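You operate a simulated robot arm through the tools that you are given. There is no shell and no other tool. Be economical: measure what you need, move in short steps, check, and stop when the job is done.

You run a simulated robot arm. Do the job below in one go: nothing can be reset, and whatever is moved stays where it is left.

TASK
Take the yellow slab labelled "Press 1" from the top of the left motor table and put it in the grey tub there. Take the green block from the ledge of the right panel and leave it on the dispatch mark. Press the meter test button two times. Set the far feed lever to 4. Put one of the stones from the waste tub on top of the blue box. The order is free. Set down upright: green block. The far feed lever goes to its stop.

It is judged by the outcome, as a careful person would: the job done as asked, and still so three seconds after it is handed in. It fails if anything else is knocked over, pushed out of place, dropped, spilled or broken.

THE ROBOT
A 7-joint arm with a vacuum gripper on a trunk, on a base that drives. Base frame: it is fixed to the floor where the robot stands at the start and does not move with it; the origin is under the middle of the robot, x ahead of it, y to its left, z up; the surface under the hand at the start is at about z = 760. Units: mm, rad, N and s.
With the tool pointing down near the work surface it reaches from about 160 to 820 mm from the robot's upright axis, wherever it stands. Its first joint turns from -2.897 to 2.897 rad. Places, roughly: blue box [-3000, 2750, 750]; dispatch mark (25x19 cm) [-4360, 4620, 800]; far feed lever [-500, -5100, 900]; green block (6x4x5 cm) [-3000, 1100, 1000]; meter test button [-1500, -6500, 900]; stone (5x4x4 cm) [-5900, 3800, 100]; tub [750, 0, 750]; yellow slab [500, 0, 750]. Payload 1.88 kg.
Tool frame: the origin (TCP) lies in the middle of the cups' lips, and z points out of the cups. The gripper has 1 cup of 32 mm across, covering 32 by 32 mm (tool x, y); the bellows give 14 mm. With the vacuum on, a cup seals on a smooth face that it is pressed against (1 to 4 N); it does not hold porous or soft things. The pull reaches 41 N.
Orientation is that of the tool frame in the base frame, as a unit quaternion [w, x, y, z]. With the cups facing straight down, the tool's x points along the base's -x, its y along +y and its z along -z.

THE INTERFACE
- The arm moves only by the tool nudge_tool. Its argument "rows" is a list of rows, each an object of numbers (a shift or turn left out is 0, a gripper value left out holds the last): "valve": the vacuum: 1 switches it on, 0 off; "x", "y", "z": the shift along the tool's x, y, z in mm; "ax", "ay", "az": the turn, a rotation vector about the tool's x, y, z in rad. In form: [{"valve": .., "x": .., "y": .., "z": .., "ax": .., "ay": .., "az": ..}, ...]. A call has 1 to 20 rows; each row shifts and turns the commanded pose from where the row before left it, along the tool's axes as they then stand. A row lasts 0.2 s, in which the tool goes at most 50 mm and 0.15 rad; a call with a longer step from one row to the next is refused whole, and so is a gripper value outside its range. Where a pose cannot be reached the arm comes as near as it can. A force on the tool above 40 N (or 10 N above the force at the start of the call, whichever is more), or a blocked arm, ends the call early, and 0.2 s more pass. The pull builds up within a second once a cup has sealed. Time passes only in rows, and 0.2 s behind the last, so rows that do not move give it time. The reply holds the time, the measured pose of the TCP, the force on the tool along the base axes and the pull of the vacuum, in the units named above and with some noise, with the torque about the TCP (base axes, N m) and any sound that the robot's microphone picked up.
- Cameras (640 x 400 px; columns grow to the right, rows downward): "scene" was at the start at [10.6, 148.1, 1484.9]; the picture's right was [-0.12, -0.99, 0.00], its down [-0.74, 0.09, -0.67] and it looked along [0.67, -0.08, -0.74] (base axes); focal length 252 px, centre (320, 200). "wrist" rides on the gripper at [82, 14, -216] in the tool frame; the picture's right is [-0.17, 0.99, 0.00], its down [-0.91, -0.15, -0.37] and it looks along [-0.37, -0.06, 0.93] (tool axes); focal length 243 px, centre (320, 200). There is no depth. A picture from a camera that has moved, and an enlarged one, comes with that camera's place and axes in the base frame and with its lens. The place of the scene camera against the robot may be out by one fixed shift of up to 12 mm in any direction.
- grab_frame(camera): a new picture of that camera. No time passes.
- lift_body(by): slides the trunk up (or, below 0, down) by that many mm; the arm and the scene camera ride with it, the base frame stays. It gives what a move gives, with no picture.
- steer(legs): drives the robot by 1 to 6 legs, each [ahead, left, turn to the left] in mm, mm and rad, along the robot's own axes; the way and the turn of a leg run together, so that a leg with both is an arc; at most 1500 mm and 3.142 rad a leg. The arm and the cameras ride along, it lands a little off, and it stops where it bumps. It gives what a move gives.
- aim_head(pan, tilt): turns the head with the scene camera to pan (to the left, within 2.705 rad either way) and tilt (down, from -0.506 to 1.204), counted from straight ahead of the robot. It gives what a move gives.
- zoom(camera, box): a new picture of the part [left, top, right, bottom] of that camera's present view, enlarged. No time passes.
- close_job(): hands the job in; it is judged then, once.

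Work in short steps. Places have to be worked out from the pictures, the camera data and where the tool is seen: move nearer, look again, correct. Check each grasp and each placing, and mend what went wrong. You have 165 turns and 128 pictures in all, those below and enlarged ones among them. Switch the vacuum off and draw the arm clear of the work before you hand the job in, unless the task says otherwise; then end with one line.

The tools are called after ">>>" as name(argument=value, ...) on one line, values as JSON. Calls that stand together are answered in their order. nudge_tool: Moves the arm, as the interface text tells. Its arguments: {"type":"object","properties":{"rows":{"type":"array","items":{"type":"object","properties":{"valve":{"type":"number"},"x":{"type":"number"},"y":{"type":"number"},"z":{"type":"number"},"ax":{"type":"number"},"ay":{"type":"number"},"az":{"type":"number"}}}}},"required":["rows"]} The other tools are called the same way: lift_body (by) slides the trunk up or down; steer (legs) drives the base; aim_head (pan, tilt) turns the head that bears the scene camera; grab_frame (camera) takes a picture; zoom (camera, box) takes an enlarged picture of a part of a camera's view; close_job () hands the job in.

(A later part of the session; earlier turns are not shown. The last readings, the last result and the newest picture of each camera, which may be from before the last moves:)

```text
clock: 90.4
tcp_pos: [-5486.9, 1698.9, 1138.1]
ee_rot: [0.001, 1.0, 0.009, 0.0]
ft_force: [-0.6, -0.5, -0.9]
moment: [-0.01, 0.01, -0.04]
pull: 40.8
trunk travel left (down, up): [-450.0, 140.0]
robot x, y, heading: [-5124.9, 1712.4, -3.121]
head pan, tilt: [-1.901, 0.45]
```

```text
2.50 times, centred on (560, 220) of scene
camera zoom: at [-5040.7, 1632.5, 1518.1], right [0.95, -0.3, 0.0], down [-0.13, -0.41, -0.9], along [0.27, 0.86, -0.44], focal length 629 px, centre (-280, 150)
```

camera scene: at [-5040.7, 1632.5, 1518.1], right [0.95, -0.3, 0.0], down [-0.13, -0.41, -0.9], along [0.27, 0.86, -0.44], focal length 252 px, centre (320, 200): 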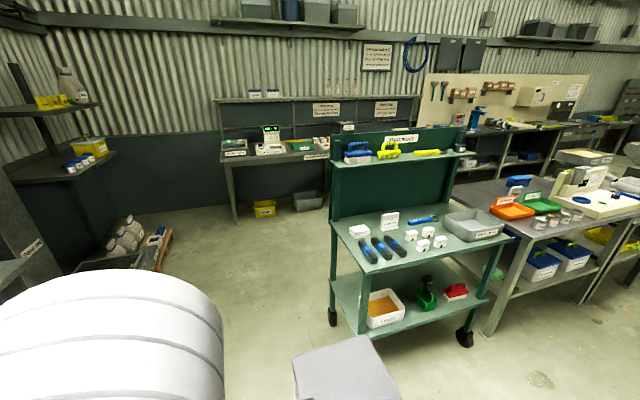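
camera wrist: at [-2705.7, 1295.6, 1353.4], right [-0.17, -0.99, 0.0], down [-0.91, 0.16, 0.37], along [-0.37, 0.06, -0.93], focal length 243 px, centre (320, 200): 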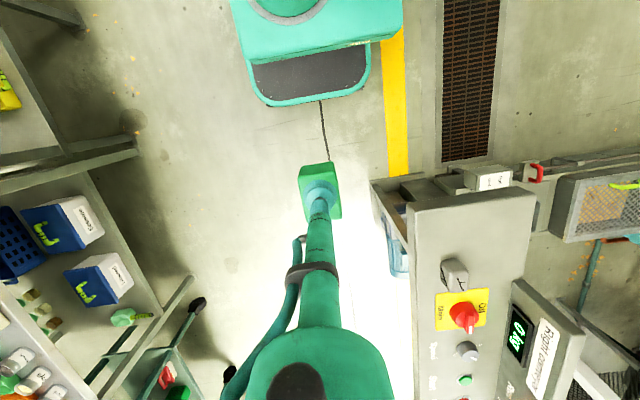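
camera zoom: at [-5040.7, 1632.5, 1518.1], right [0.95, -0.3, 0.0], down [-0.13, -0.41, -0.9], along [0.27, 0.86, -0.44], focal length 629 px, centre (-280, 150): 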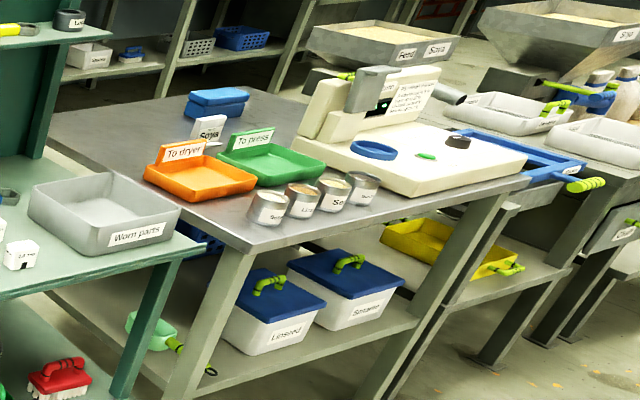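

The blue box sits on the table behind the trays, and the grey "Waste" tub stands on a pallet. I turn to face the back bench and drive up the aisle (x≈−5250).

>>> steer(legs=[[0, 0, -1.585], [0, 120, 0], [1500, 0, 0], [400, 0, 0]])

>>> aim_head(pan=-0.7, tilt=0.5)

>>> grab_frame(camera="scene")

>>> aim_head(pan=0.7, tilt=0.7)

>>> grab_frame(camera="scene")

```text
clock: 104.7
tcp_pos: [-5151.8, 3984.0, 1136.5]
ee_rot: [0.0, -0.69, 0.723, -0.001]
ft_force: [-0.1, 0.5, -1.1]
moment: [-0.03, -0.01, 0.01]
pull: 40.6
trunk travel left (down, up): [-450.0, 140.0]
robot x, y, heading: [-5163.0, 3621.7, 1.519]
head pan, tilt: [-1.901, 0.45]
```

```text
clock: 106.1
tcp_pos: [-5152.4, 3985.0, 1136.4]
ee_rot: [0.0, -0.691, 0.723, 0.0]
ft_force: [-0.3, -1.1, -0.3]
moment: [-0.02, 0.01, 0.0]
pull: 40.5
trunk travel left (down, up): [-450.0, 140.0]
robot x, y, heading: [-5158.0, 3622.1, 1.52]
head pan, tilt: [-0.7, 0.499]
```

```text
89 pictures are left
camera scene: at [-5275.1, 3629.4, 1513.6], right [0.73, -0.68, 0.0], down [-0.33, -0.35, -0.88], along [0.6, 0.64, -0.48], focal length 252 px, centre (320, 200)
```

scene: 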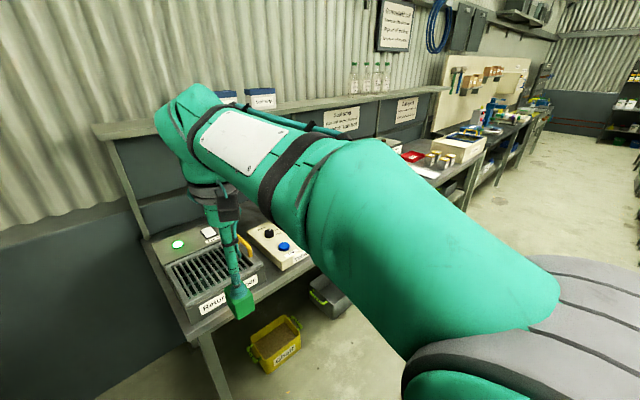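

```text
clock: 107.6
tcp_pos: [-5153.2, 3984.2, 1136.1]
ee_rot: [0.0, -0.69, 0.724, -0.001]
ft_force: [-0.3, 1.0, -1.7]
moment: [-0.02, 0.04, 0.0]
pull: 40.4
trunk travel left (down, up): [-450.0, 140.0]
robot x, y, heading: [-5161.5, 3623.8, 1.522]
head pan, tilt: [0.7, 0.7]
```

```text
88 pictures are left
camera scene: at [-5388.5, 3630.2, 1495.9], right [0.79, 0.61, 0.0], down [0.39, -0.51, -0.77], along [-0.46, 0.61, -0.64], focal length 252 px, centre (320, 200)
```

scene: 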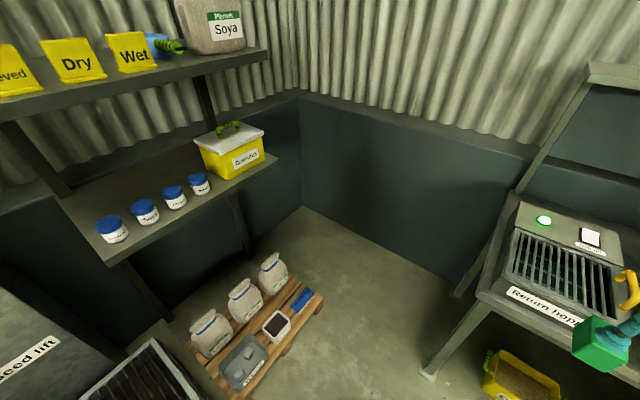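

I shift right along the bench to stand before the expected mark.

>>> steer(legs=[[0, -760, 0.05]])

>>> aim_head(pan=0.0, tilt=0.7)

>>> grab_frame(camera="scene")

>>> grab_frame(camera="wrist")

```text
clock: 111.8
tcp_pos: [-4410.2, 3965.9, 1136.2]
ee_rot: [0.0, -0.707, 0.708, 0.0]
ft_force: [-0.9, -0.6, -1.2]
moment: [-0.02, -0.01, 0.01]
pull: 40.2
trunk travel left (down, up): [-450.0, 140.0]
robot x, y, heading: [-4406.0, 3602.9, 1.575]
head pan, tilt: [0.7, 0.7]
```

```text
clock: 112.8
tcp_pos: [-4410.8, 3967.5, 1137.5]
ee_rot: [0.0, -0.706, 0.708, -0.001]
ft_force: [0.3, -0.1, -1.7]
moment: [0.01, 0.0, -0.01]
pull: 40.8
trunk travel left (down, up): [-450.0, 140.0]
robot x, y, heading: [-4405.0, 3599.8, 1.564]
head pan, tilt: [0.0, 0.7]
```

```text
87 pictures are left
camera scene: at [-4575.4, 3621.8, 1495.9], right [1.0, 0.0, 0.0], down [0.0, -0.64, -0.76], along [0.0, 0.76, -0.64], focal length 252 px, centre (320, 200)
```

scene: 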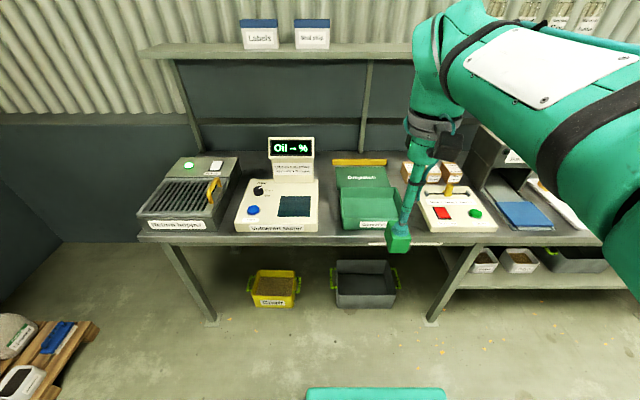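

```text
86 pictures are left
camera wrist: at [-4425.5, 3885.4, 1353.4], right [-0.99, 0.17, 0.0], down [0.15, 0.91, 0.37], along [0.06, 0.37, -0.93], focal length 243 px, centre (320, 200)
```

wrist: 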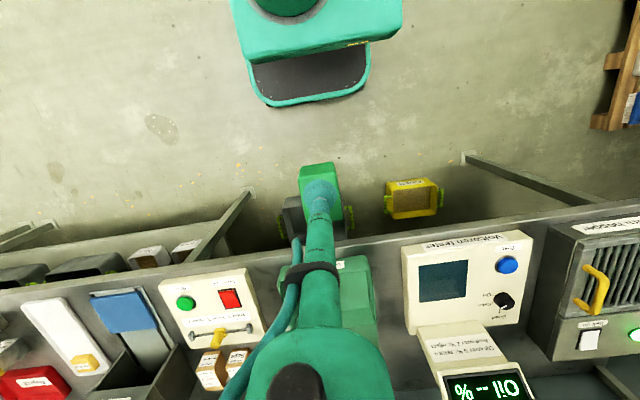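

I enlarge the bench area with the green tray/mat.

>>> zoom(camera="scene", box=[310, 140, 440, 250])

```text
3.64 times, centred on (375, 195) of scene
camera zoom: at [-4575.4, 3621.8, 1495.9], right [1.0, 0.0, 0.0], down [0.0, -0.64, -0.76], along [0.0, 0.76, -0.64], focal length 915 px, centre (120, 218)
```

zoom: 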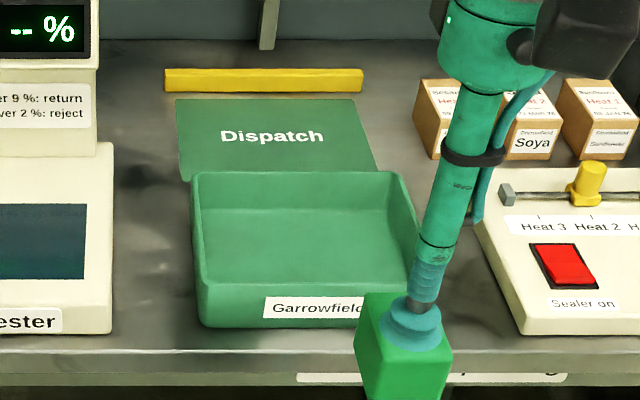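

The dispatch mark is the flat green mat behind the tray: x −4495…−4245, y ≈4540…4725, z≈790. I drive 340 mm ahead, then carry the block over the tray to the mat.

>>> steer(legs=[[340, 0, 0]])

>>> nudge_tool(rows=[{"x": -45}, {"x": -45}, {"x": -45}, {"x": -45}, {"x": -45}, {"x": -45}, {"x": -40}, {}])

>>> grab_frame(camera="wrist")

>>> grab_frame(camera="scene")

```text
clock: 115.0
tcp_pos: [-4409.8, 4308.1, 1136.8]
ee_rot: [0.0, -0.707, 0.708, 0.0]
ft_force: [0.7, 0.0, -1.3]
moment: [-0.01, 0.0, -0.01]
pull: 40.4
trunk travel left (down, up): [-450.0, 140.0]
robot x, y, heading: [-4403.0, 3942.0, 1.572]
head pan, tilt: [0.0, 0.7]
```

```text
clock: 116.8
tcp_pos: [-4409.2, 4615.1, 1136.1]
ee_rot: [0.0, -0.707, 0.707, 0.0]
ft_force: [-0.2, 0.0, -0.5]
moment: [-0.05, -0.03, 0.01]
pull: 40.8
trunk travel left (down, up): [-450.0, 140.0]
robot x, y, heading: [-4406.0, 3938.4, 1.57]
head pan, tilt: [0.0, 0.7]
```

```text
84 pictures are left
camera wrist: at [-4425.0, 4535.1, 1352.5], right [-0.99, 0.17, 0.0], down [0.16, 0.91, 0.37], along [0.06, 0.37, -0.93], focal length 243 px, centre (320, 200)
```

wrist: 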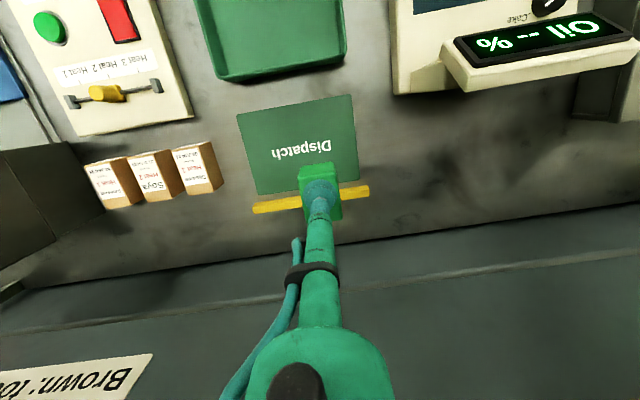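

```text
83 pictures are left
camera scene: at [-4574.9, 3962.4, 1495.9], right [1.0, 0.0, 0.0], down [0.0, -0.64, -0.76], along [0.0, 0.76, -0.64], focal length 252 px, centre (320, 200)
```

scene: 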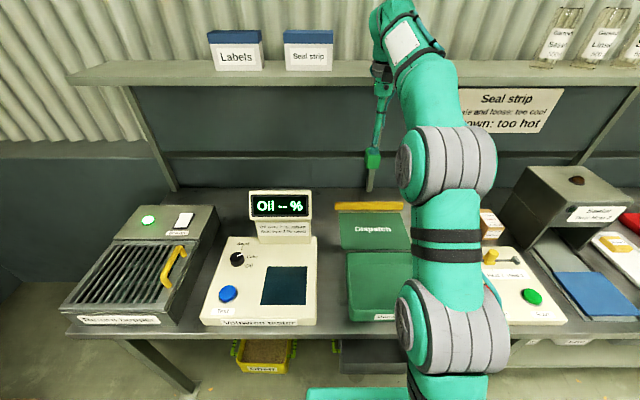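

The mat's centre is near (−4370, 4625). I shift over it and lower to z≈875.

>>> nudge_tool(rows=[{"x": -10, "y": -39, "z": 10}, {"z": 45}, {"z": 45}, {"z": 45}, {"z": 45}, {"z": 45}, {"z": 25}, {}])

>>> zoom(camera="scene", box=[320, 170, 430, 270])

>>> grab_frame(camera="wrist")

```text
clock: 118.7
tcp_pos: [-4368.5, 4627.0, 875.4]
ee_rot: [0.001, -0.706, 0.708, 0.001]
ft_force: [0.2, -0.5, -1.5]
moment: [-0.01, 0.02, 0.02]
pull: 40.7
trunk travel left (down, up): [-450.0, 140.0]
robot x, y, heading: [-4406.4, 3945.3, 1.571]
head pan, tilt: [0.0, 0.7]
```

```text
4.00 times, centred on (375, 220) of scene
camera zoom: at [-4574.9, 3962.3, 1495.9], right [1.0, 0.0, 0.0], down [0.0, -0.64, -0.76], along [0.0, 0.76, -0.64], focal length 1006 px, centre (100, 120)
```

zoom: 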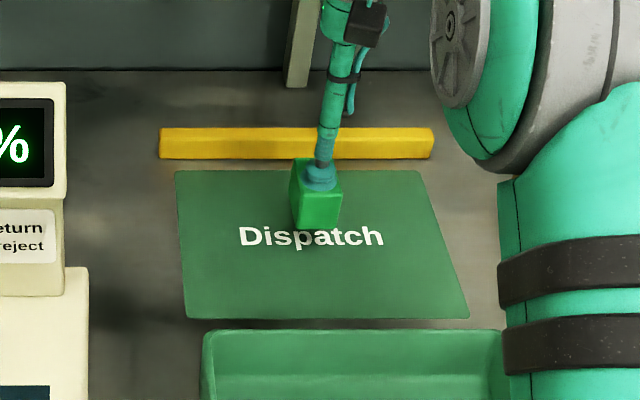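

```text
81 pictures are left
camera wrist: at [-4383.6, 4545.9, 1092.5], right [-0.99, 0.17, 0.0], down [0.16, 0.91, 0.37], along [0.06, 0.37, -0.93], focal length 243 px, centre (320, 200)
```

wrist: 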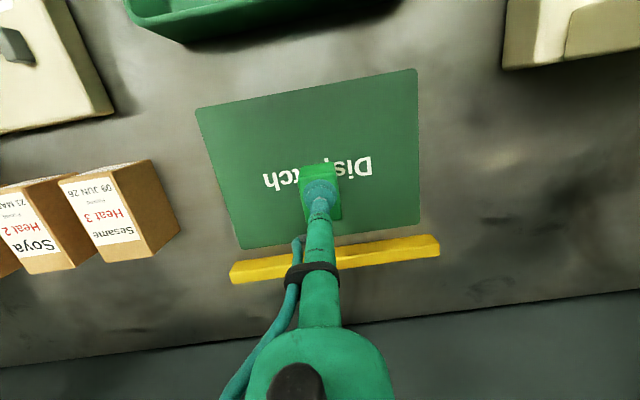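

The block hangs inside the mat's outline. I lower it in small steps to touch.

>>> nudge_tool(rows=[{"z": 8}, {"z": 5}, {"z": 4}, {"z": 4}, {"z": 3}, {}])

```text
clock: 120.0
tcp_pos: [-4370.4, 4627.2, 851.8]
ee_rot: [0.0, -0.706, 0.708, 0.0]
ft_force: [0.4, -1.1, -1.8]
moment: [-0.01, 0.01, -0.03]
pull: 40.9
trunk travel left (down, up): [-450.0, 140.0]
robot x, y, heading: [-4406.9, 3943.5, 1.572]
head pan, tilt: [0.0, 0.7]
```

Still free; going on.

>>> nudge_tool(rows=[{"z": 3}, {"z": 3}, {"z": 3}, {}])

```text
clock: 121.0
tcp_pos: [-4371.0, 4627.4, 846.5]
ee_rot: [0.002, -0.707, 0.707, 0.001]
ft_force: [-0.3, -2.1, 12.3]
moment: [0.0, -0.03, -0.01]
pull: 40.8
trunk travel left (down, up): [-450.0, 140.0]
robot x, y, heading: [-4404.2, 3943.6, 1.571]
head pan, tilt: [0.0, 0.7]
```

Contact (12 N). I release and rise.

>>> nudge_tool(rows=[{"z": -2, "valve": 0}, {}, {}, {}, {}, {}, {"z": -6}, {"z": -20}, {"z": -45}, {"z": -45}, {"z": -45}, {"z": -45}, {"z": -45}])

>>> grab_frame(camera="wrist")

>>> zoom(camera="scene", box=[320, 170, 430, 270])

```text
clock: 123.8
tcp_pos: [-4370.5, 4627.7, 1098.4]
ee_rot: [-0.001, -0.706, 0.708, 0.0]
ft_force: [0.4, 0.1, 0.3]
moment: [0.0, 0.04, -0.01]
pull: 0.0
trunk travel left (down, up): [-450.0, 140.0]
robot x, y, heading: [-4403.7, 3938.6, 1.574]
head pan, tilt: [0.0, 0.7]
```

```text
80 pictures are left
camera wrist: at [-4385.6, 4546.5, 1314.3], right [-0.99, 0.17, 0.0], down [0.16, 0.91, 0.37], along [0.06, 0.37, -0.93], focal length 243 px, centre (320, 200)
```

wrist: 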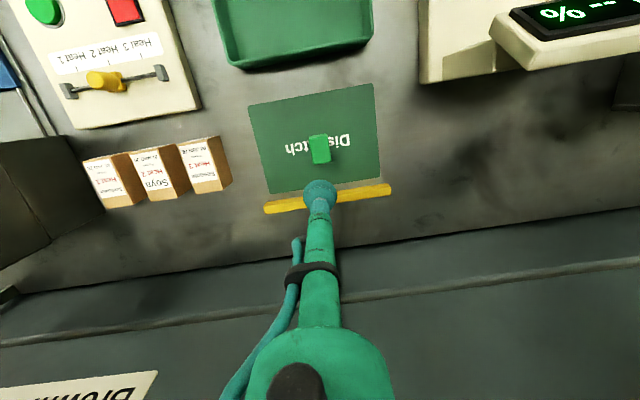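

```text
4.00 times, centred on (375, 220) of scene
camera zoom: at [-4574.9, 3962.2, 1495.8], right [1.0, 0.0, 0.0], down [0.0, -0.64, -0.76], along [0.0, 0.76, -0.64], focal length 1006 px, centre (100, 120)
```

zoom: 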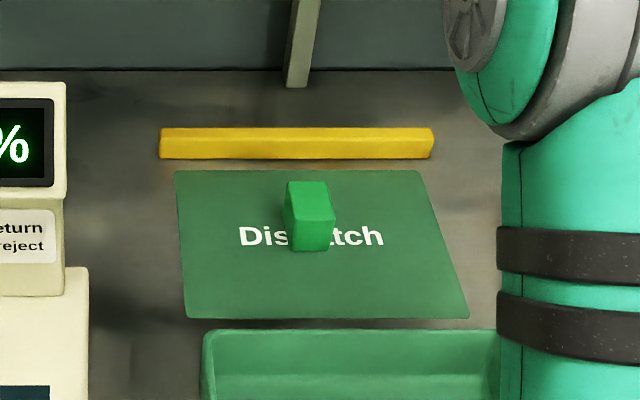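

The green block stands upright on the mat. Next the stone: I draw the arm in, back off, turn to −x and drive to the waste tub.

>>> nudge_tool(rows=[{"x": 45}, {"x": 45}, {"x": 45}, {"x": 45}, {"x": 45}, {"x": 45}, {"x": 40}])

>>> steer(legs=[[-240, 0, 0], [0, 0, 1.57], [870, 0, 0]])

>>> aim_head(pan=0.0, tilt=0.95)

>>> grab_frame(camera="scene")

>>> grab_frame(camera="wrist")

```text
clock: 125.5
tcp_pos: [-4372.7, 4317.3, 1094.6]
ee_rot: [-0.001, -0.706, 0.708, -0.001]
ft_force: [0.3, 0.2, -0.2]
moment: [-0.03, 0.02, -0.01]
pull: 0.0
trunk travel left (down, up): [-450.0, 140.0]
robot x, y, heading: [-4399.6, 3943.9, 1.564]
head pan, tilt: [0.0, 0.7]
```

```text
clock: 135.3
tcp_pos: [-5660.5, 3734.2, 1095.8]
ee_rot: [0.001, 1.0, -0.001, 0.0]
ft_force: [0.2, 0.0, 0.2]
moment: [-0.03, -0.02, 0.01]
pull: 0.1
trunk travel left (down, up): [-450.0, 140.0]
robot x, y, heading: [-5286.6, 3701.1, 3.142]
head pan, tilt: [0.0, 0.7]
```

```text
clock: 136.1
tcp_pos: [-5661.4, 3734.6, 1096.4]
ee_rot: [0.0, 1.0, -0.001, 0.001]
ft_force: [0.5, -0.4, -0.1]
moment: [-0.01, 0.0, 0.01]
pull: 0.0
trunk travel left (down, up): [-450.0, 140.0]
robot x, y, heading: [-5286.3, 3707.5, 3.138]
head pan, tilt: [0.0, 0.949]
```

```text
78 pictures are left
camera scene: at [-5307.4, 3533.2, 1476.2], right [0.0, 1.0, 0.0], down [0.81, 0.0, -0.58], along [-0.58, 0.0, -0.81], focal length 252 px, centre (320, 200)
```

scene: 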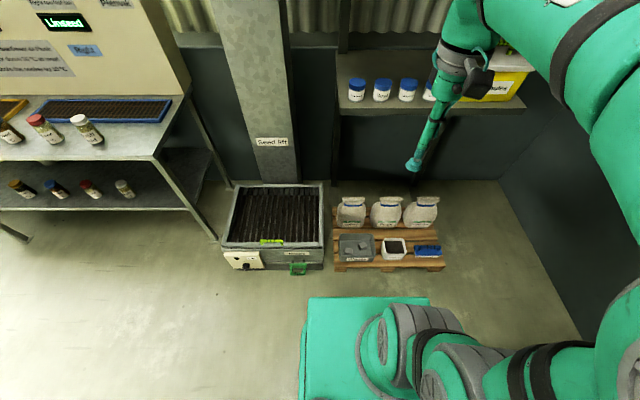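

```text
77 pictures are left
camera wrist: at [-5579.8, 3720.9, 1312.2], right [-0.17, -0.99, 0.0], down [-0.91, 0.15, 0.37], along [-0.37, 0.06, -0.93], focal length 243 px, centre (320, 200)
```

wrist: 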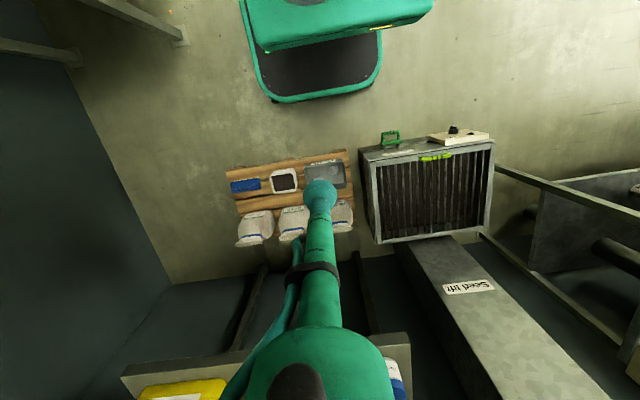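

The waste tub is near (−5910, 3747). I lower the trunk fully and then move the tool above the tub.

>>> lift_body(by=-440)

>>> nudge_tool(rows=[{"x": -45}, {"x": -45}, {"x": -45}, {"x": -45, "y": -5}, {"x": -45, "y": -5}, {}])

>>> grab_frame(camera="wrist")

>>> grab_frame(camera="scene")

```text
refused: -440 is not a number from -400 to 400
```

```text
clock: 137.5
tcp_pos: [-5886.2, 3744.7, 1096.1]
ee_rot: [0.0, 1.0, -0.001, 0.001]
ft_force: [-0.1, 0.2, -0.5]
moment: [-0.02, -0.08, -0.03]
pull: 0.1
trunk travel left (down, up): [-450.0, 140.0]
robot x, y, heading: [-5286.7, 3702.0, 3.139]
head pan, tilt: [0.0, 0.949]
```

```text
76 pictures are left
camera wrist: at [-5804.8, 3731.3, 1310.8], right [-0.17, -0.99, 0.0], down [-0.91, 0.15, 0.37], along [-0.37, 0.06, -0.93], focal length 243 px, centre (320, 200)
```

wrist: 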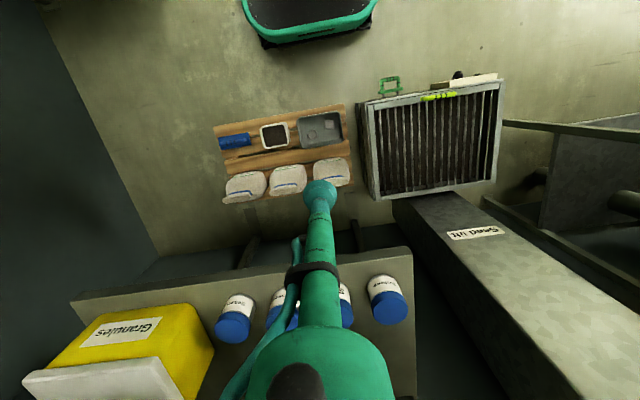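

```text
75 pictures are left
camera scene: at [-5307.8, 3533.2, 1476.1], right [0.0, 1.0, 0.0], down [0.81, 0.0, -0.58], along [-0.58, 0.0, -0.81], focal length 252 px, centre (320, 200)
```

scene: 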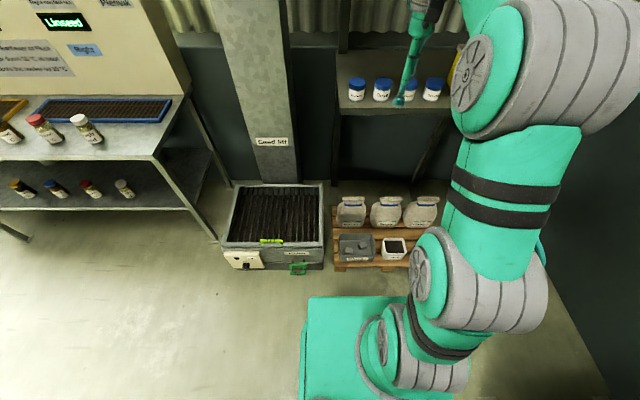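

At this pose the lowering is clear (shelf edge at x≈−6140). I lower the trunk in two goes.

>>> lift_body(by=-400)

>>> nudge_tool(rows=[{"x": -30, "z": 40}, {"z": 45}, {"z": 45}, {"z": 45}, {"z": 45}, {}])

>>> grab_frame(camera="wrist")

>>> grab_frame(camera="scene")

```text
clock: 141.3
tcp_pos: [-5884.4, 3744.6, 695.0]
ee_rot: [0.0, 1.0, -0.001, -0.001]
ft_force: [-0.1, -0.3, 0.2]
moment: [0.0, 0.02, -0.01]
pull: 0.0
trunk travel left (down, up): [-50.0, 540.0]
robot x, y, heading: [-5286.4, 3702.2, 3.141]
head pan, tilt: [0.0, 0.949]
```

```text
clock: 142.7
tcp_pos: [-5915.1, 3741.8, 475.8]
ee_rot: [0.0, 1.0, -0.002, 0.0]
ft_force: [0.7, 0.2, -0.1]
moment: [0.02, -0.04, -0.01]
pull: 0.1
trunk travel left (down, up): [-50.0, 540.0]
robot x, y, heading: [-5286.8, 3704.7, 3.14]
head pan, tilt: [0.0, 0.949]
```

```text
74 pictures are left
camera wrist: at [-5833.5, 3728.5, 691.2], right [-0.17, -0.99, 0.0], down [-0.91, 0.16, 0.37], along [-0.37, 0.06, -0.93], focal length 243 px, centre (320, 200)
```

wrist: 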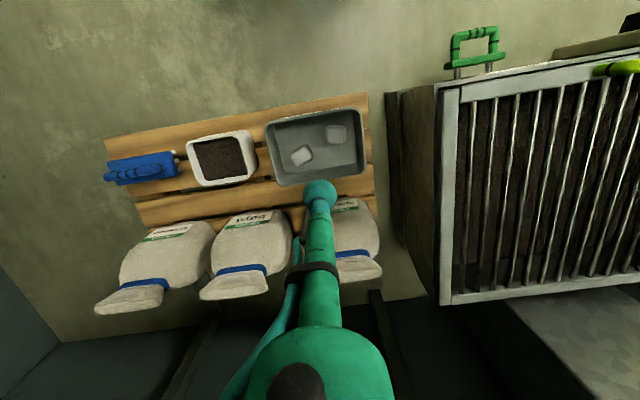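

```text
73 pictures are left
camera scene: at [-5307.4, 3533.2, 1076.1], right [0.0, 1.0, 0.0], down [0.81, 0.0, -0.58], along [-0.58, 0.0, -0.81], focal length 252 px, centre (320, 200)
```

scene: 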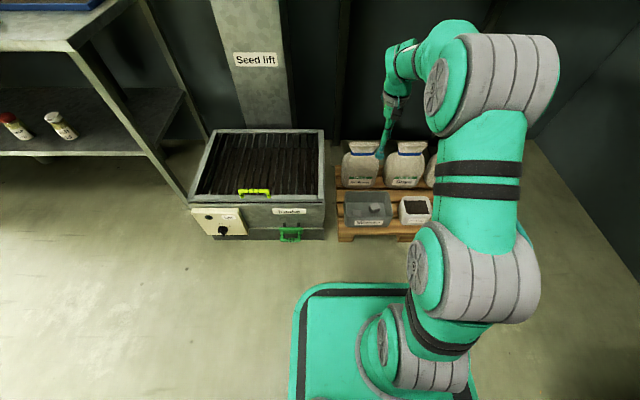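

Two stones lie in the tub. I enlarge them to see which has a good flat top.

>>> zoom(camera="wrist", box=[255, 95, 375, 195])

>>> zoom(camera="scene", box=[325, 175, 425, 245])

```text
4.00 times, centred on (315, 145) of wrist
camera zoom: at [-5833.5, 3728.5, 691.2], right [-0.17, -0.99, 0.0], down [-0.91, 0.16, 0.37], along [-0.37, 0.06, -0.93], focal length 970 px, centre (340, 420)
```

zoom: 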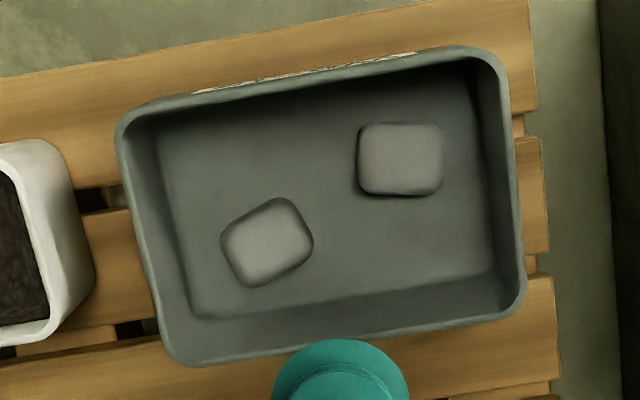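

```text
5.71 times, centred on (375, 210) of scene
camera zoom: at [-5307.4, 3533.2, 1076.1], right [0.0, 1.0, 0.0], down [0.81, 0.0, -0.58], along [-0.58, 0.0, -0.81], focal length 1437 px, centre (6, 143)
```

zoom: 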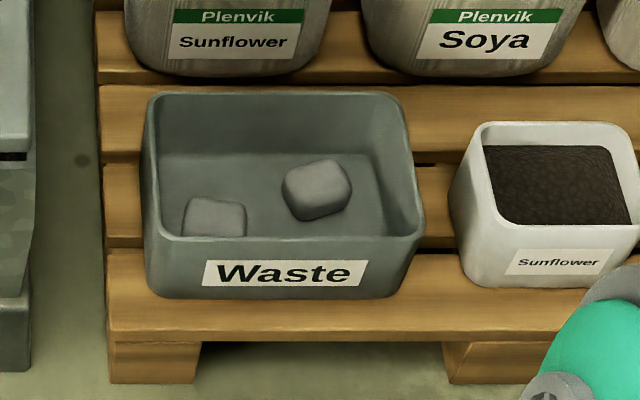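

I choose the middle stone (≈(−5939, 3788), top ≈ z 130). I move above it and go down, then look again.

>>> nudge_tool(rows=[{"x": -12, "y": -23, "z": 30}, {"x": -12, "y": -23, "z": 30}, {"z": 45}, {"z": 45}, {"z": 45}, {"z": 35}, {}])

>>> zoom(camera="wrist", box=[220, 80, 420, 240])

>>> zoom(camera="scene", box=[325, 145, 425, 245])

```text
clock: 144.3
tcp_pos: [-5938.1, 3788.3, 245.1]
ee_rot: [0.0, 1.0, -0.002, 0.0]
ft_force: [0.3, 0.0, -0.4]
moment: [0.01, 0.0, 0.03]
pull: 0.0
trunk travel left (down, up): [-50.0, 540.0]
robot x, y, heading: [-5285.6, 3706.3, 3.141]
head pan, tilt: [0.0, 0.949]
```

```text
2.50 times, centred on (320, 160) of wrist
camera zoom: at [-5858.3, 3774.7, 461.3], right [-0.17, -0.99, 0.0], down [-0.91, 0.15, 0.37], along [-0.37, 0.06, -0.93], focal length 606 px, centre (320, 300)
```

zoom: 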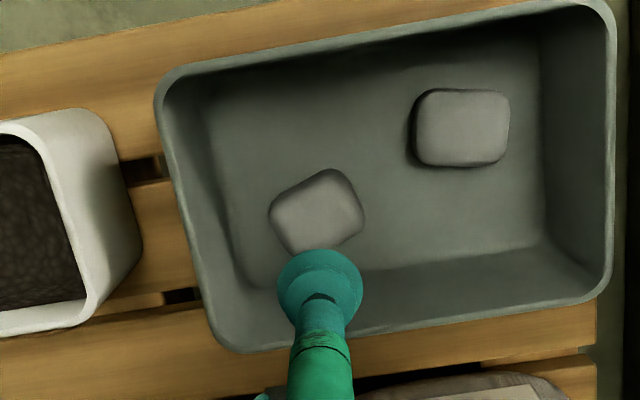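

```text
4.00 times, centred on (375, 195) of scene
camera zoom: at [-5307.4, 3533.2, 1076.1], right [0.0, 1.0, 0.0], down [0.81, 0.0, -0.58], along [-0.58, 0.0, -0.81], focal length 1006 px, centre (100, 220)
```

zoom: 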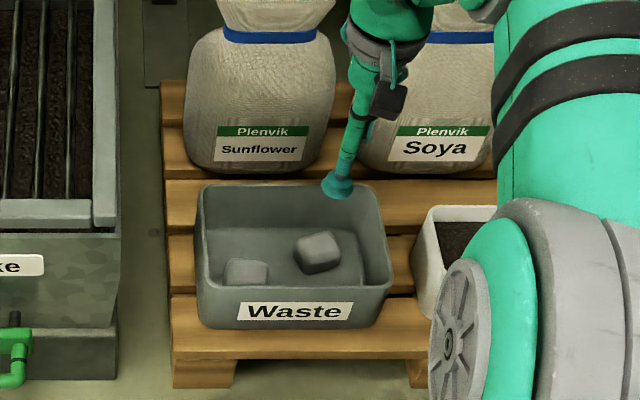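

Triangulated: stone top (−5940, 3789, ~132), right beneath the cup. Going down with vacuum on.

>>> nudge_tool(rows=[{"valve": 1, "z": 40}, {"z": 35}, {"z": 15}, {"z": 6}, {"z": 5}, {}])

```text
clock: 145.7
tcp_pos: [-5938.3, 3790.2, 144.1]
ee_rot: [0.0, 1.0, -0.001, 0.0]
ft_force: [0.1, -0.4, 0.8]
moment: [0.0, 0.0, -0.01]
pull: 0.0
trunk travel left (down, up): [-50.0, 540.0]
robot x, y, heading: [-5288.5, 3702.3, 3.141]
head pan, tilt: [0.0, 0.949]
```

>>> nudge_tool(rows=[{"z": 5}, {"z": 4}, {"z": 4}, {"z": 3}, {}])

```text
clock: 146.9
tcp_pos: [-5940.4, 3789.6, 129.7]
ee_rot: [0.0, 1.0, -0.001, -0.001]
ft_force: [2.7, -3.6, 26.3]
moment: [-0.02, -0.01, -0.09]
pull: 40.8
trunk travel left (down, up): [-50.0, 540.0]
robot x, y, heading: [-5283.6, 3704.1, 3.139]
head pan, tilt: [0.0, 0.949]
```

Sealed on the stone. I raise it out of the tub.

>>> nudge_tool(rows=[{"z": -6}, {"z": -15}, {"z": -40}, {"z": -45}, {"z": -45}, {"z": -45}, {"z": -45}, {"z": -45}, {"z": -45}])

>>> lift_body(by=400)

>>> grab_frame(camera="wrist")

```text
clock: 148.9
tcp_pos: [-5936.0, 3789.7, 460.0]
ee_rot: [-0.001, 1.0, -0.001, 0.001]
ft_force: [-0.1, 0.0, -1.3]
moment: [0.03, -0.02, 0.02]
pull: 39.9
trunk travel left (down, up): [-50.0, 540.0]
robot x, y, heading: [-5285.2, 3705.5, 3.137]
head pan, tilt: [0.0, 0.949]
```

```text
clock: 152.7
tcp_pos: [-5937.4, 3790.4, 858.4]
ee_rot: [0.0, 1.0, 0.0, 0.0]
ft_force: [-0.7, -0.2, -1.6]
moment: [-0.02, 0.01, -0.01]
pull: 40.5
trunk travel left (down, up): [-450.0, 140.0]
robot x, y, heading: [-5288.4, 3704.6, 3.142]
head pan, tilt: [0.0, 0.949]
```

```text
68 pictures are left
camera wrist: at [-5855.9, 3777.8, 1075.4], right [-0.17, -0.99, 0.0], down [-0.91, 0.15, 0.37], along [-0.37, 0.06, -0.93], focal length 243 px, centre (320, 200)
```

wrist: 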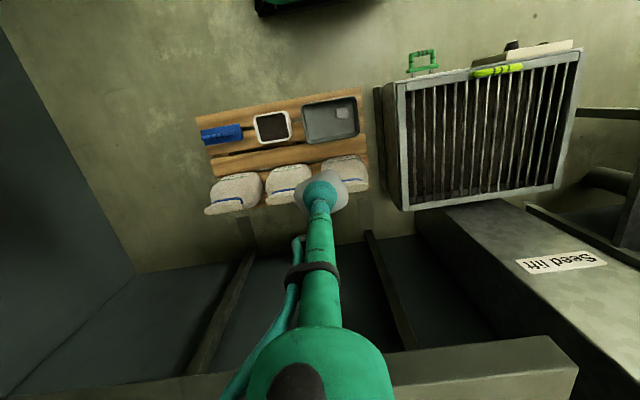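

Stone held. I draw the arm in and back away along the aisle behind the table row to reach the blue box from behind.

>>> nudge_tool(rows=[{"x": 45, "z": -30}, {"x": 40, "z": -30}, {"x": 40, "z": -30}, {"x": 40, "z": -30}, {"x": 40, "z": -30}, {"x": 40, "z": -30}, {"x": 30, "z": -30}, {"z": -30}])

>>> steer(legs=[[-1300, 0, 0], [0, 0, 1.57]])

>>> aim_head(pan=0.5, tilt=0.5)

>>> grab_frame(camera="scene")

```text
refused: row 1 steps farther than a row can; nothing moved
```

```text
clock: 163.0
tcp_pos: [-4109.8, 3043.2, 859.1]
ee_rot: [0.0, 0.718, 0.696, 0.0]
ft_force: [0.2, 0.2, -1.9]
moment: [0.04, 0.01, -0.02]
pull: 40.3
trunk travel left (down, up): [-450.0, 140.0]
robot x, y, heading: [-3999.2, 3691.7, -1.599]
head pan, tilt: [0.0, 0.949]
```

```text
clock: 163.9
tcp_pos: [-4110.0, 3043.4, 858.3]
ee_rot: [0.001, 0.718, 0.696, 0.0]
ft_force: [0.2, -0.1, -1.3]
moment: [0.04, 0.03, 0.0]
pull: 40.5
trunk travel left (down, up): [-450.0, 140.0]
robot x, y, heading: [-4001.8, 3688.6, -1.605]
head pan, tilt: [0.499, 0.499]
```

```text
67 pictures are left
camera scene: at [-3802.8, 3657.9, 1513.5], right [-0.89, -0.45, 0.0], down [-0.22, 0.43, -0.88], along [0.39, -0.78, -0.48], focal length 252 px, centre (320, 200)
```

scene: 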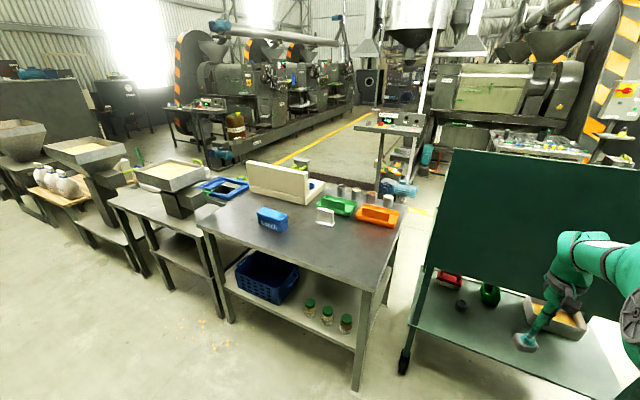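

The arm rows had been refused so the drive happened with the arm out; no contact was felt. I now draw the arm in and up before anything else.

>>> nudge_tool(rows=[{"x": 35, "z": -15}, {"x": 35, "z": -30}, {"x": 38, "z": -30}, {"x": 38, "z": -30}, {"x": 38, "z": -30}, {"x": 38, "z": -30}, {"x": 38, "z": -30}, {"x": 20, "z": -40}])

>>> aim_head(pan=-0.2, tilt=0.6)

>>> grab_frame(camera="scene")

```text
clock: 165.7
tcp_pos: [-4102.1, 3322.7, 1093.7]
ee_rot: [0.0, 0.718, 0.696, 0.001]
ft_force: [0.2, 0.1, -1.3]
moment: [0.0, 0.02, -0.02]
pull: 40.7
trunk travel left (down, up): [-450.0, 140.0]
robot x, y, heading: [-4005.5, 3691.2, -1.604]
head pan, tilt: [0.499, 0.499]
```

```text
clock: 166.8
tcp_pos: [-4101.2, 3322.9, 1094.3]
ee_rot: [-0.001, 0.718, 0.696, 0.0]
ft_force: [0.1, 0.1, -2.3]
moment: [0.02, 0.0, 0.02]
pull: 40.7
trunk travel left (down, up): [-450.0, 140.0]
robot x, y, heading: [-4004.7, 3691.0, -1.599]
head pan, tilt: [-0.201, 0.6]
```

```text
66 pictures are left
camera scene: at [-3864.1, 3653.2, 1504.5], right [-0.97, 0.23, 0.0], down [0.13, 0.55, -0.83], along [-0.19, -0.8, -0.56], focal length 252 px, centre (320, 200)
```

scene: 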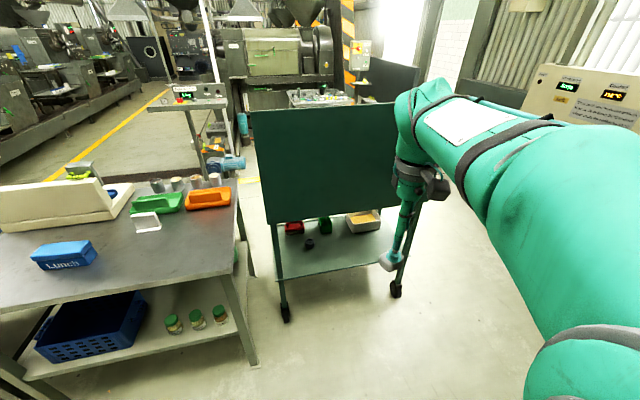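

The cart stands untouched. The blue "Lunch" box is at about (−3107, 2812), top near z 820. I shift left along the aisle to face it.

>>> steer(legs=[[0, 890, 0.03], [200, 0, 0]])

>>> aim_head(pan=0.0, tilt=0.75)

>>> grab_frame(camera="scene")

>>> grab_frame(camera="wrist")

```text
clock: 172.6
tcp_pos: [-3201.7, 3108.4, 1094.2]
ee_rot: [-0.001, 0.704, 0.71, 0.001]
ft_force: [-0.4, -0.7, -1.5]
moment: [0.04, 0.04, 0.03]
pull: 40.6
trunk travel left (down, up): [-450.0, 140.0]
robot x, y, heading: [-3117.6, 3483.2, -1.559]
head pan, tilt: [-0.201, 0.6]
```

```text
clock: 173.4
tcp_pos: [-3201.9, 3108.2, 1094.6]
ee_rot: [-0.001, 0.704, 0.711, 0.001]
ft_force: [0.1, 0.3, -1.8]
moment: [-0.01, 0.0, -0.01]
pull: 41.0
trunk travel left (down, up): [-450.0, 140.0]
robot x, y, heading: [-3116.0, 3482.2, -1.558]
head pan, tilt: [0.0, 0.75]
```

```text
65 pictures are left
camera scene: at [-2961.1, 3454.2, 1491.7], right [-1.0, -0.01, 0.0], down [-0.01, 0.68, -0.73], along [0.01, -0.73, -0.68], focal length 252 px, centre (320, 200)
```

scene: 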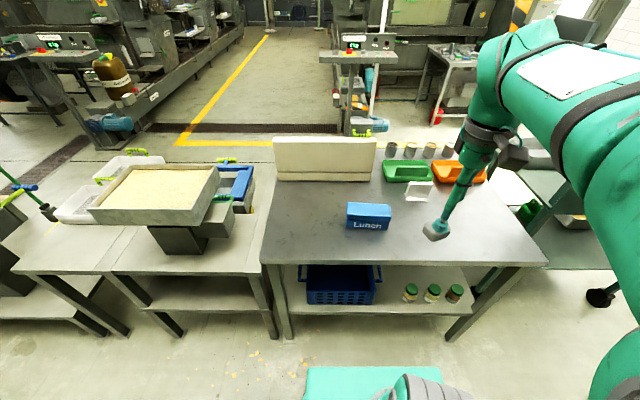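

```text
64 pictures are left
camera wrist: at [-3189.7, 3191.5, 1310.4], right [0.99, -0.15, 0.0], down [-0.14, -0.92, 0.37], along [-0.06, -0.37, -0.93], focal length 243 px, centre (320, 200)
```

wrist: 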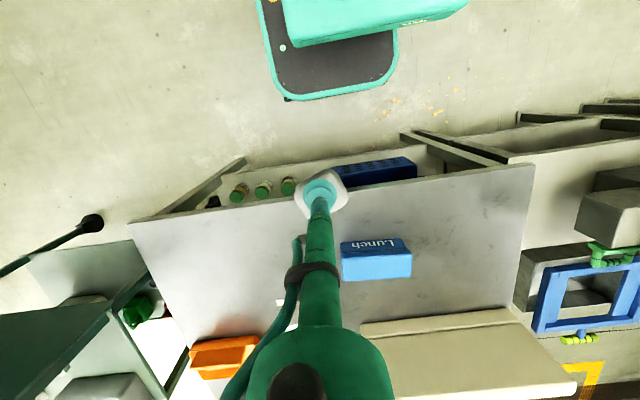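

Both views agree on the box top at about (−3119, 2851, ~875). I enlarge it to check that the top is flat.

>>> zoom(camera="scene", box=[320, 180, 440, 255])

>>> zoom(camera="wrist", box=[300, 200, 440, 300])

```text
5.33 times, centred on (380, 218) of scene
camera zoom: at [-2961.1, 3454.2, 1491.7], right [-1.0, -0.01, 0.0], down [-0.01, 0.68, -0.73], along [0.01, -0.73, -0.68], focal length 1342 px, centre (0, 107)
```

zoom: 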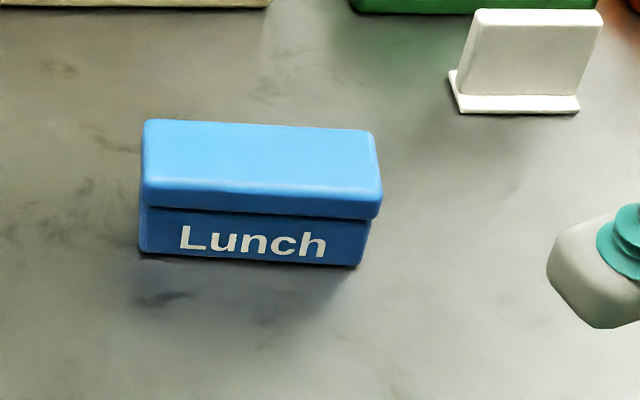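

```text
4.00 times, centred on (370, 250) of wrist
camera zoom: at [-3189.7, 3191.5, 1310.4], right [0.99, -0.15, 0.0], down [-0.14, -0.92, 0.37], along [-0.06, -0.37, -0.93], focal length 970 px, centre (120, 0)
```

zoom: 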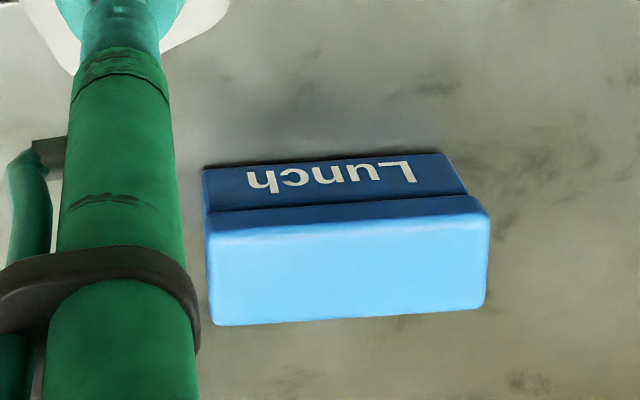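

The lid is flat. I carry the stone over the lid's centre at height.

>>> nudge_tool(rows=[{"x": -43, "y": 13}, {"x": -43, "y": 13}, {"x": -43, "y": 13}, {"x": -43, "y": 13}, {"x": -43, "y": 14}, {"x": -43, "y": 14}, {"z": 40}, {"z": 40}, {}])

>>> grab_frame(camera="wrist")

>>> grab_frame(camera="scene")

```text
clock: 175.4
tcp_pos: [-3121.1, 2851.5, 1012.8]
ee_rot: [0.0, 0.703, 0.712, -0.001]
ft_force: [0.7, -0.7, -1.0]
moment: [0.0, 0.02, 0.01]
pull: 41.1
trunk travel left (down, up): [-450.0, 140.0]
robot x, y, heading: [-3119.4, 3481.5, -1.557]
head pan, tilt: [0.0, 0.75]
```

```text
61 pictures are left
camera wrist: at [-3108.1, 2934.6, 1229.4], right [0.99, -0.15, 0.0], down [-0.14, -0.92, 0.37], along [-0.06, -0.37, -0.93], focal length 243 px, centre (320, 200)
```

wrist: 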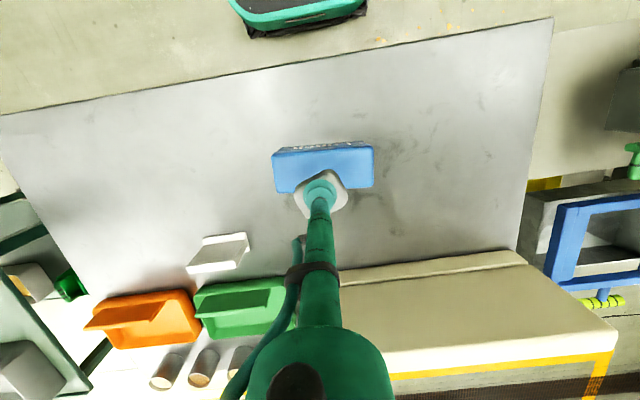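

```text
60 pictures are left
camera scene: at [-2961.0, 3454.0, 1491.6], right [-1.0, -0.01, 0.0], down [-0.01, 0.68, -0.73], along [0.01, -0.73, -0.68], focal length 252 px, centre (320, 200)
```

scene: 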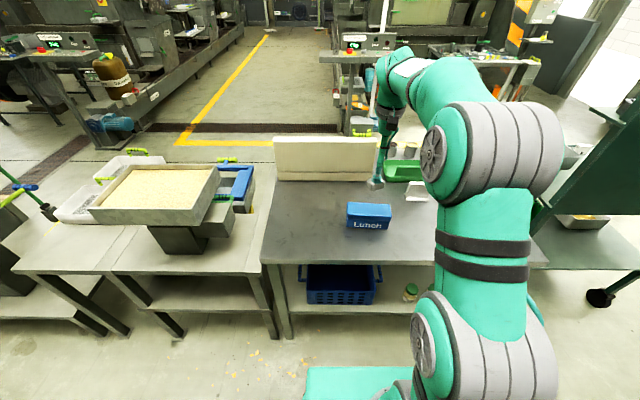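

The lid's centre is more like (−3118, 2840). I correct and lower.

>>> nudge_tool(rows=[{"x": -12, "y": 2, "z": 20}, {"z": 30}, {"z": 20}, {}])

>>> zoom(camera="wrist", box=[240, 110, 400, 230])

>>> zoom(camera="scene", box=[310, 140, 430, 240])

```text
clock: 176.4
tcp_pos: [-3118.8, 2839.9, 943.2]
ee_rot: [-0.001, 0.704, 0.71, 0.001]
ft_force: [0.0, -0.7, -0.7]
moment: [0.04, -0.01, -0.01]
pull: 40.6
trunk travel left (down, up): [-450.0, 140.0]
robot x, y, heading: [-3119.0, 3481.1, -1.556]
head pan, tilt: [0.0, 0.75]
```

```text
3.33 times, centred on (320, 170) of wrist
camera zoom: at [-3106.6, 2922.4, 1159.4], right [0.99, -0.15, 0.0], down [-0.14, -0.92, 0.37], along [-0.06, -0.37, -0.93], focal length 809 px, centre (320, 300)
```

zoom: 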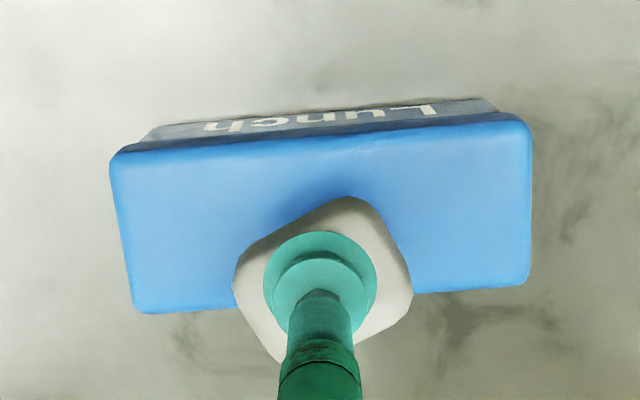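

```text
4.00 times, centred on (370, 190) of scene
camera zoom: at [-2961.0, 3454.1, 1491.6], right [-1.0, -0.01, 0.0], down [-0.01, 0.68, -0.73], along [0.01, -0.73, -0.68], focal length 1006 px, centre (120, 240)
```

zoom: 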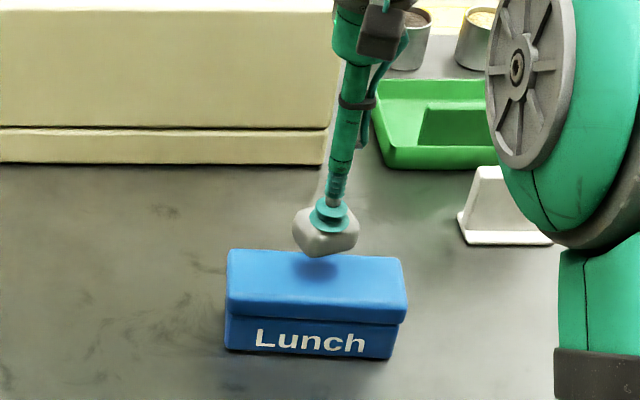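

The stone is centred over the lid. I lower in small steps.

>>> nudge_tool(rows=[{"z": 12}, {"z": 8}, {"z": 5}, {"z": 4}, {"z": 4}, {}])

```text
clock: 177.8
tcp_pos: [-3117.6, 2840.5, 911.2]
ee_rot: [0.0, 0.703, 0.711, 0.001]
ft_force: [-1.0, -0.2, -1.7]
moment: [0.01, 0.01, -0.05]
pull: 40.8
trunk travel left (down, up): [-450.0, 140.0]
robot x, y, heading: [-3113.8, 3484.0, -1.557]
head pan, tilt: [0.0, 0.75]
```

>>> nudge_tool(rows=[{"z": 4}, {"z": 3}, {"z": 3}, {}])

>>> zoom(camera="scene", box=[310, 140, 430, 240])

```text
clock: 178.8
tcp_pos: [-3116.4, 2839.6, 903.6]
ee_rot: [0.002, 0.703, 0.711, -0.003]
ft_force: [-3.1, -3.6, 30.1]
moment: [-0.03, 0.01, -0.01]
pull: 41.0
trunk travel left (down, up): [-450.0, 140.0]
robot x, y, heading: [-3116.9, 3483.9, -1.556]
head pan, tilt: [0.0, 0.75]
```

```text
4.00 times, centred on (370, 190) of scene
camera zoom: at [-2961.3, 3456.1, 1491.9], right [-1.0, -0.01, 0.0], down [-0.01, 0.68, -0.73], along [0.01, -0.73, -0.68], focal length 1006 px, centre (120, 240)
```

zoom: 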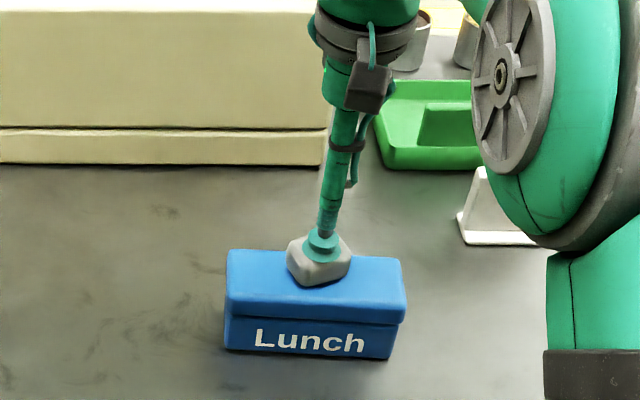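

Contact at 30 N. I ease up a little, release, wait, and rise gently.

>>> nudge_tool(rows=[{"z": -3}, {"valve": 0}, {}, {}, {}, {}, {}, {"z": -4}, {"z": -10}, {"z": -40}, {"z": -45}, {"z": -45}, {"z": -45}, {}])

>>> zoom(camera="scene", box=[310, 140, 430, 240])

```text
clock: 181.8
tcp_pos: [-3116.5, 2840.2, 1092.4]
ee_rot: [-0.001, 0.704, 0.711, 0.001]
ft_force: [0.1, 0.9, 0.1]
moment: [0.0, 0.01, -0.01]
pull: 0.1
trunk travel left (down, up): [-450.0, 140.0]
robot x, y, heading: [-3116.4, 3480.6, -1.554]
head pan, tilt: [0.0, 0.75]
```

```text
4.00 times, centred on (370, 190) of scene
camera zoom: at [-2961.0, 3454.3, 1491.6], right [-1.0, -0.01, 0.0], down [-0.01, 0.68, -0.73], along [0.01, -0.73, -0.68], focal length 1006 px, centre (120, 240)
```

zoom: 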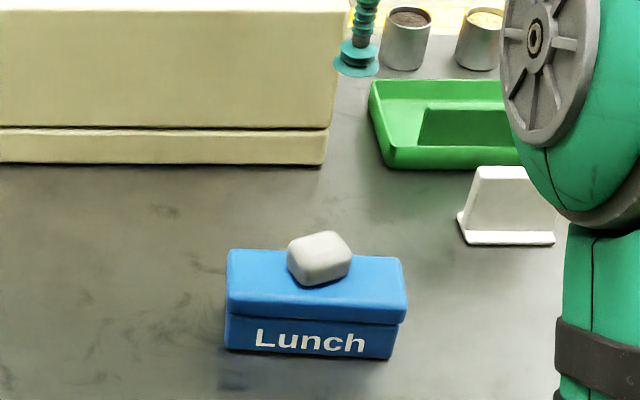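

The stone rests on the blue box. I draw in the arm and head back round the cart toward the aisle between the press lines.

>>> nudge_tool(rows=[{"x": 45}, {"x": 45}, {"x": 45}, {"x": 45}, {"x": 45}, {"x": 45}])

>>> steer(legs=[[-180, 0, 0], [0, -1500, 0], [0, -580, -0.015]])

```text
clock: 183.2
tcp_pos: [-3121.5, 3109.7, 1093.3]
ee_rot: [0.0, 0.704, 0.711, 0.0]
ft_force: [0.0, -0.4, 0.3]
moment: [0.03, 0.02, 0.01]
pull: 0.0
trunk travel left (down, up): [-450.0, 140.0]
robot x, y, heading: [-3113.7, 3481.3, -1.555]
head pan, tilt: [0.0, 0.75]
```

```text
clock: 194.6
tcp_pos: [-5201.2, 3261.7, 1094.4]
ee_rot: [0.0, 0.707, 0.707, 0.001]
ft_force: [-0.3, 0.7, -0.3]
moment: [-0.01, -0.02, 0.01]
pull: 0.1
trunk travel left (down, up): [-450.0, 140.0]
robot x, y, heading: [-5195.4, 3634.0, -1.57]
head pan, tilt: [0.0, 0.75]
```

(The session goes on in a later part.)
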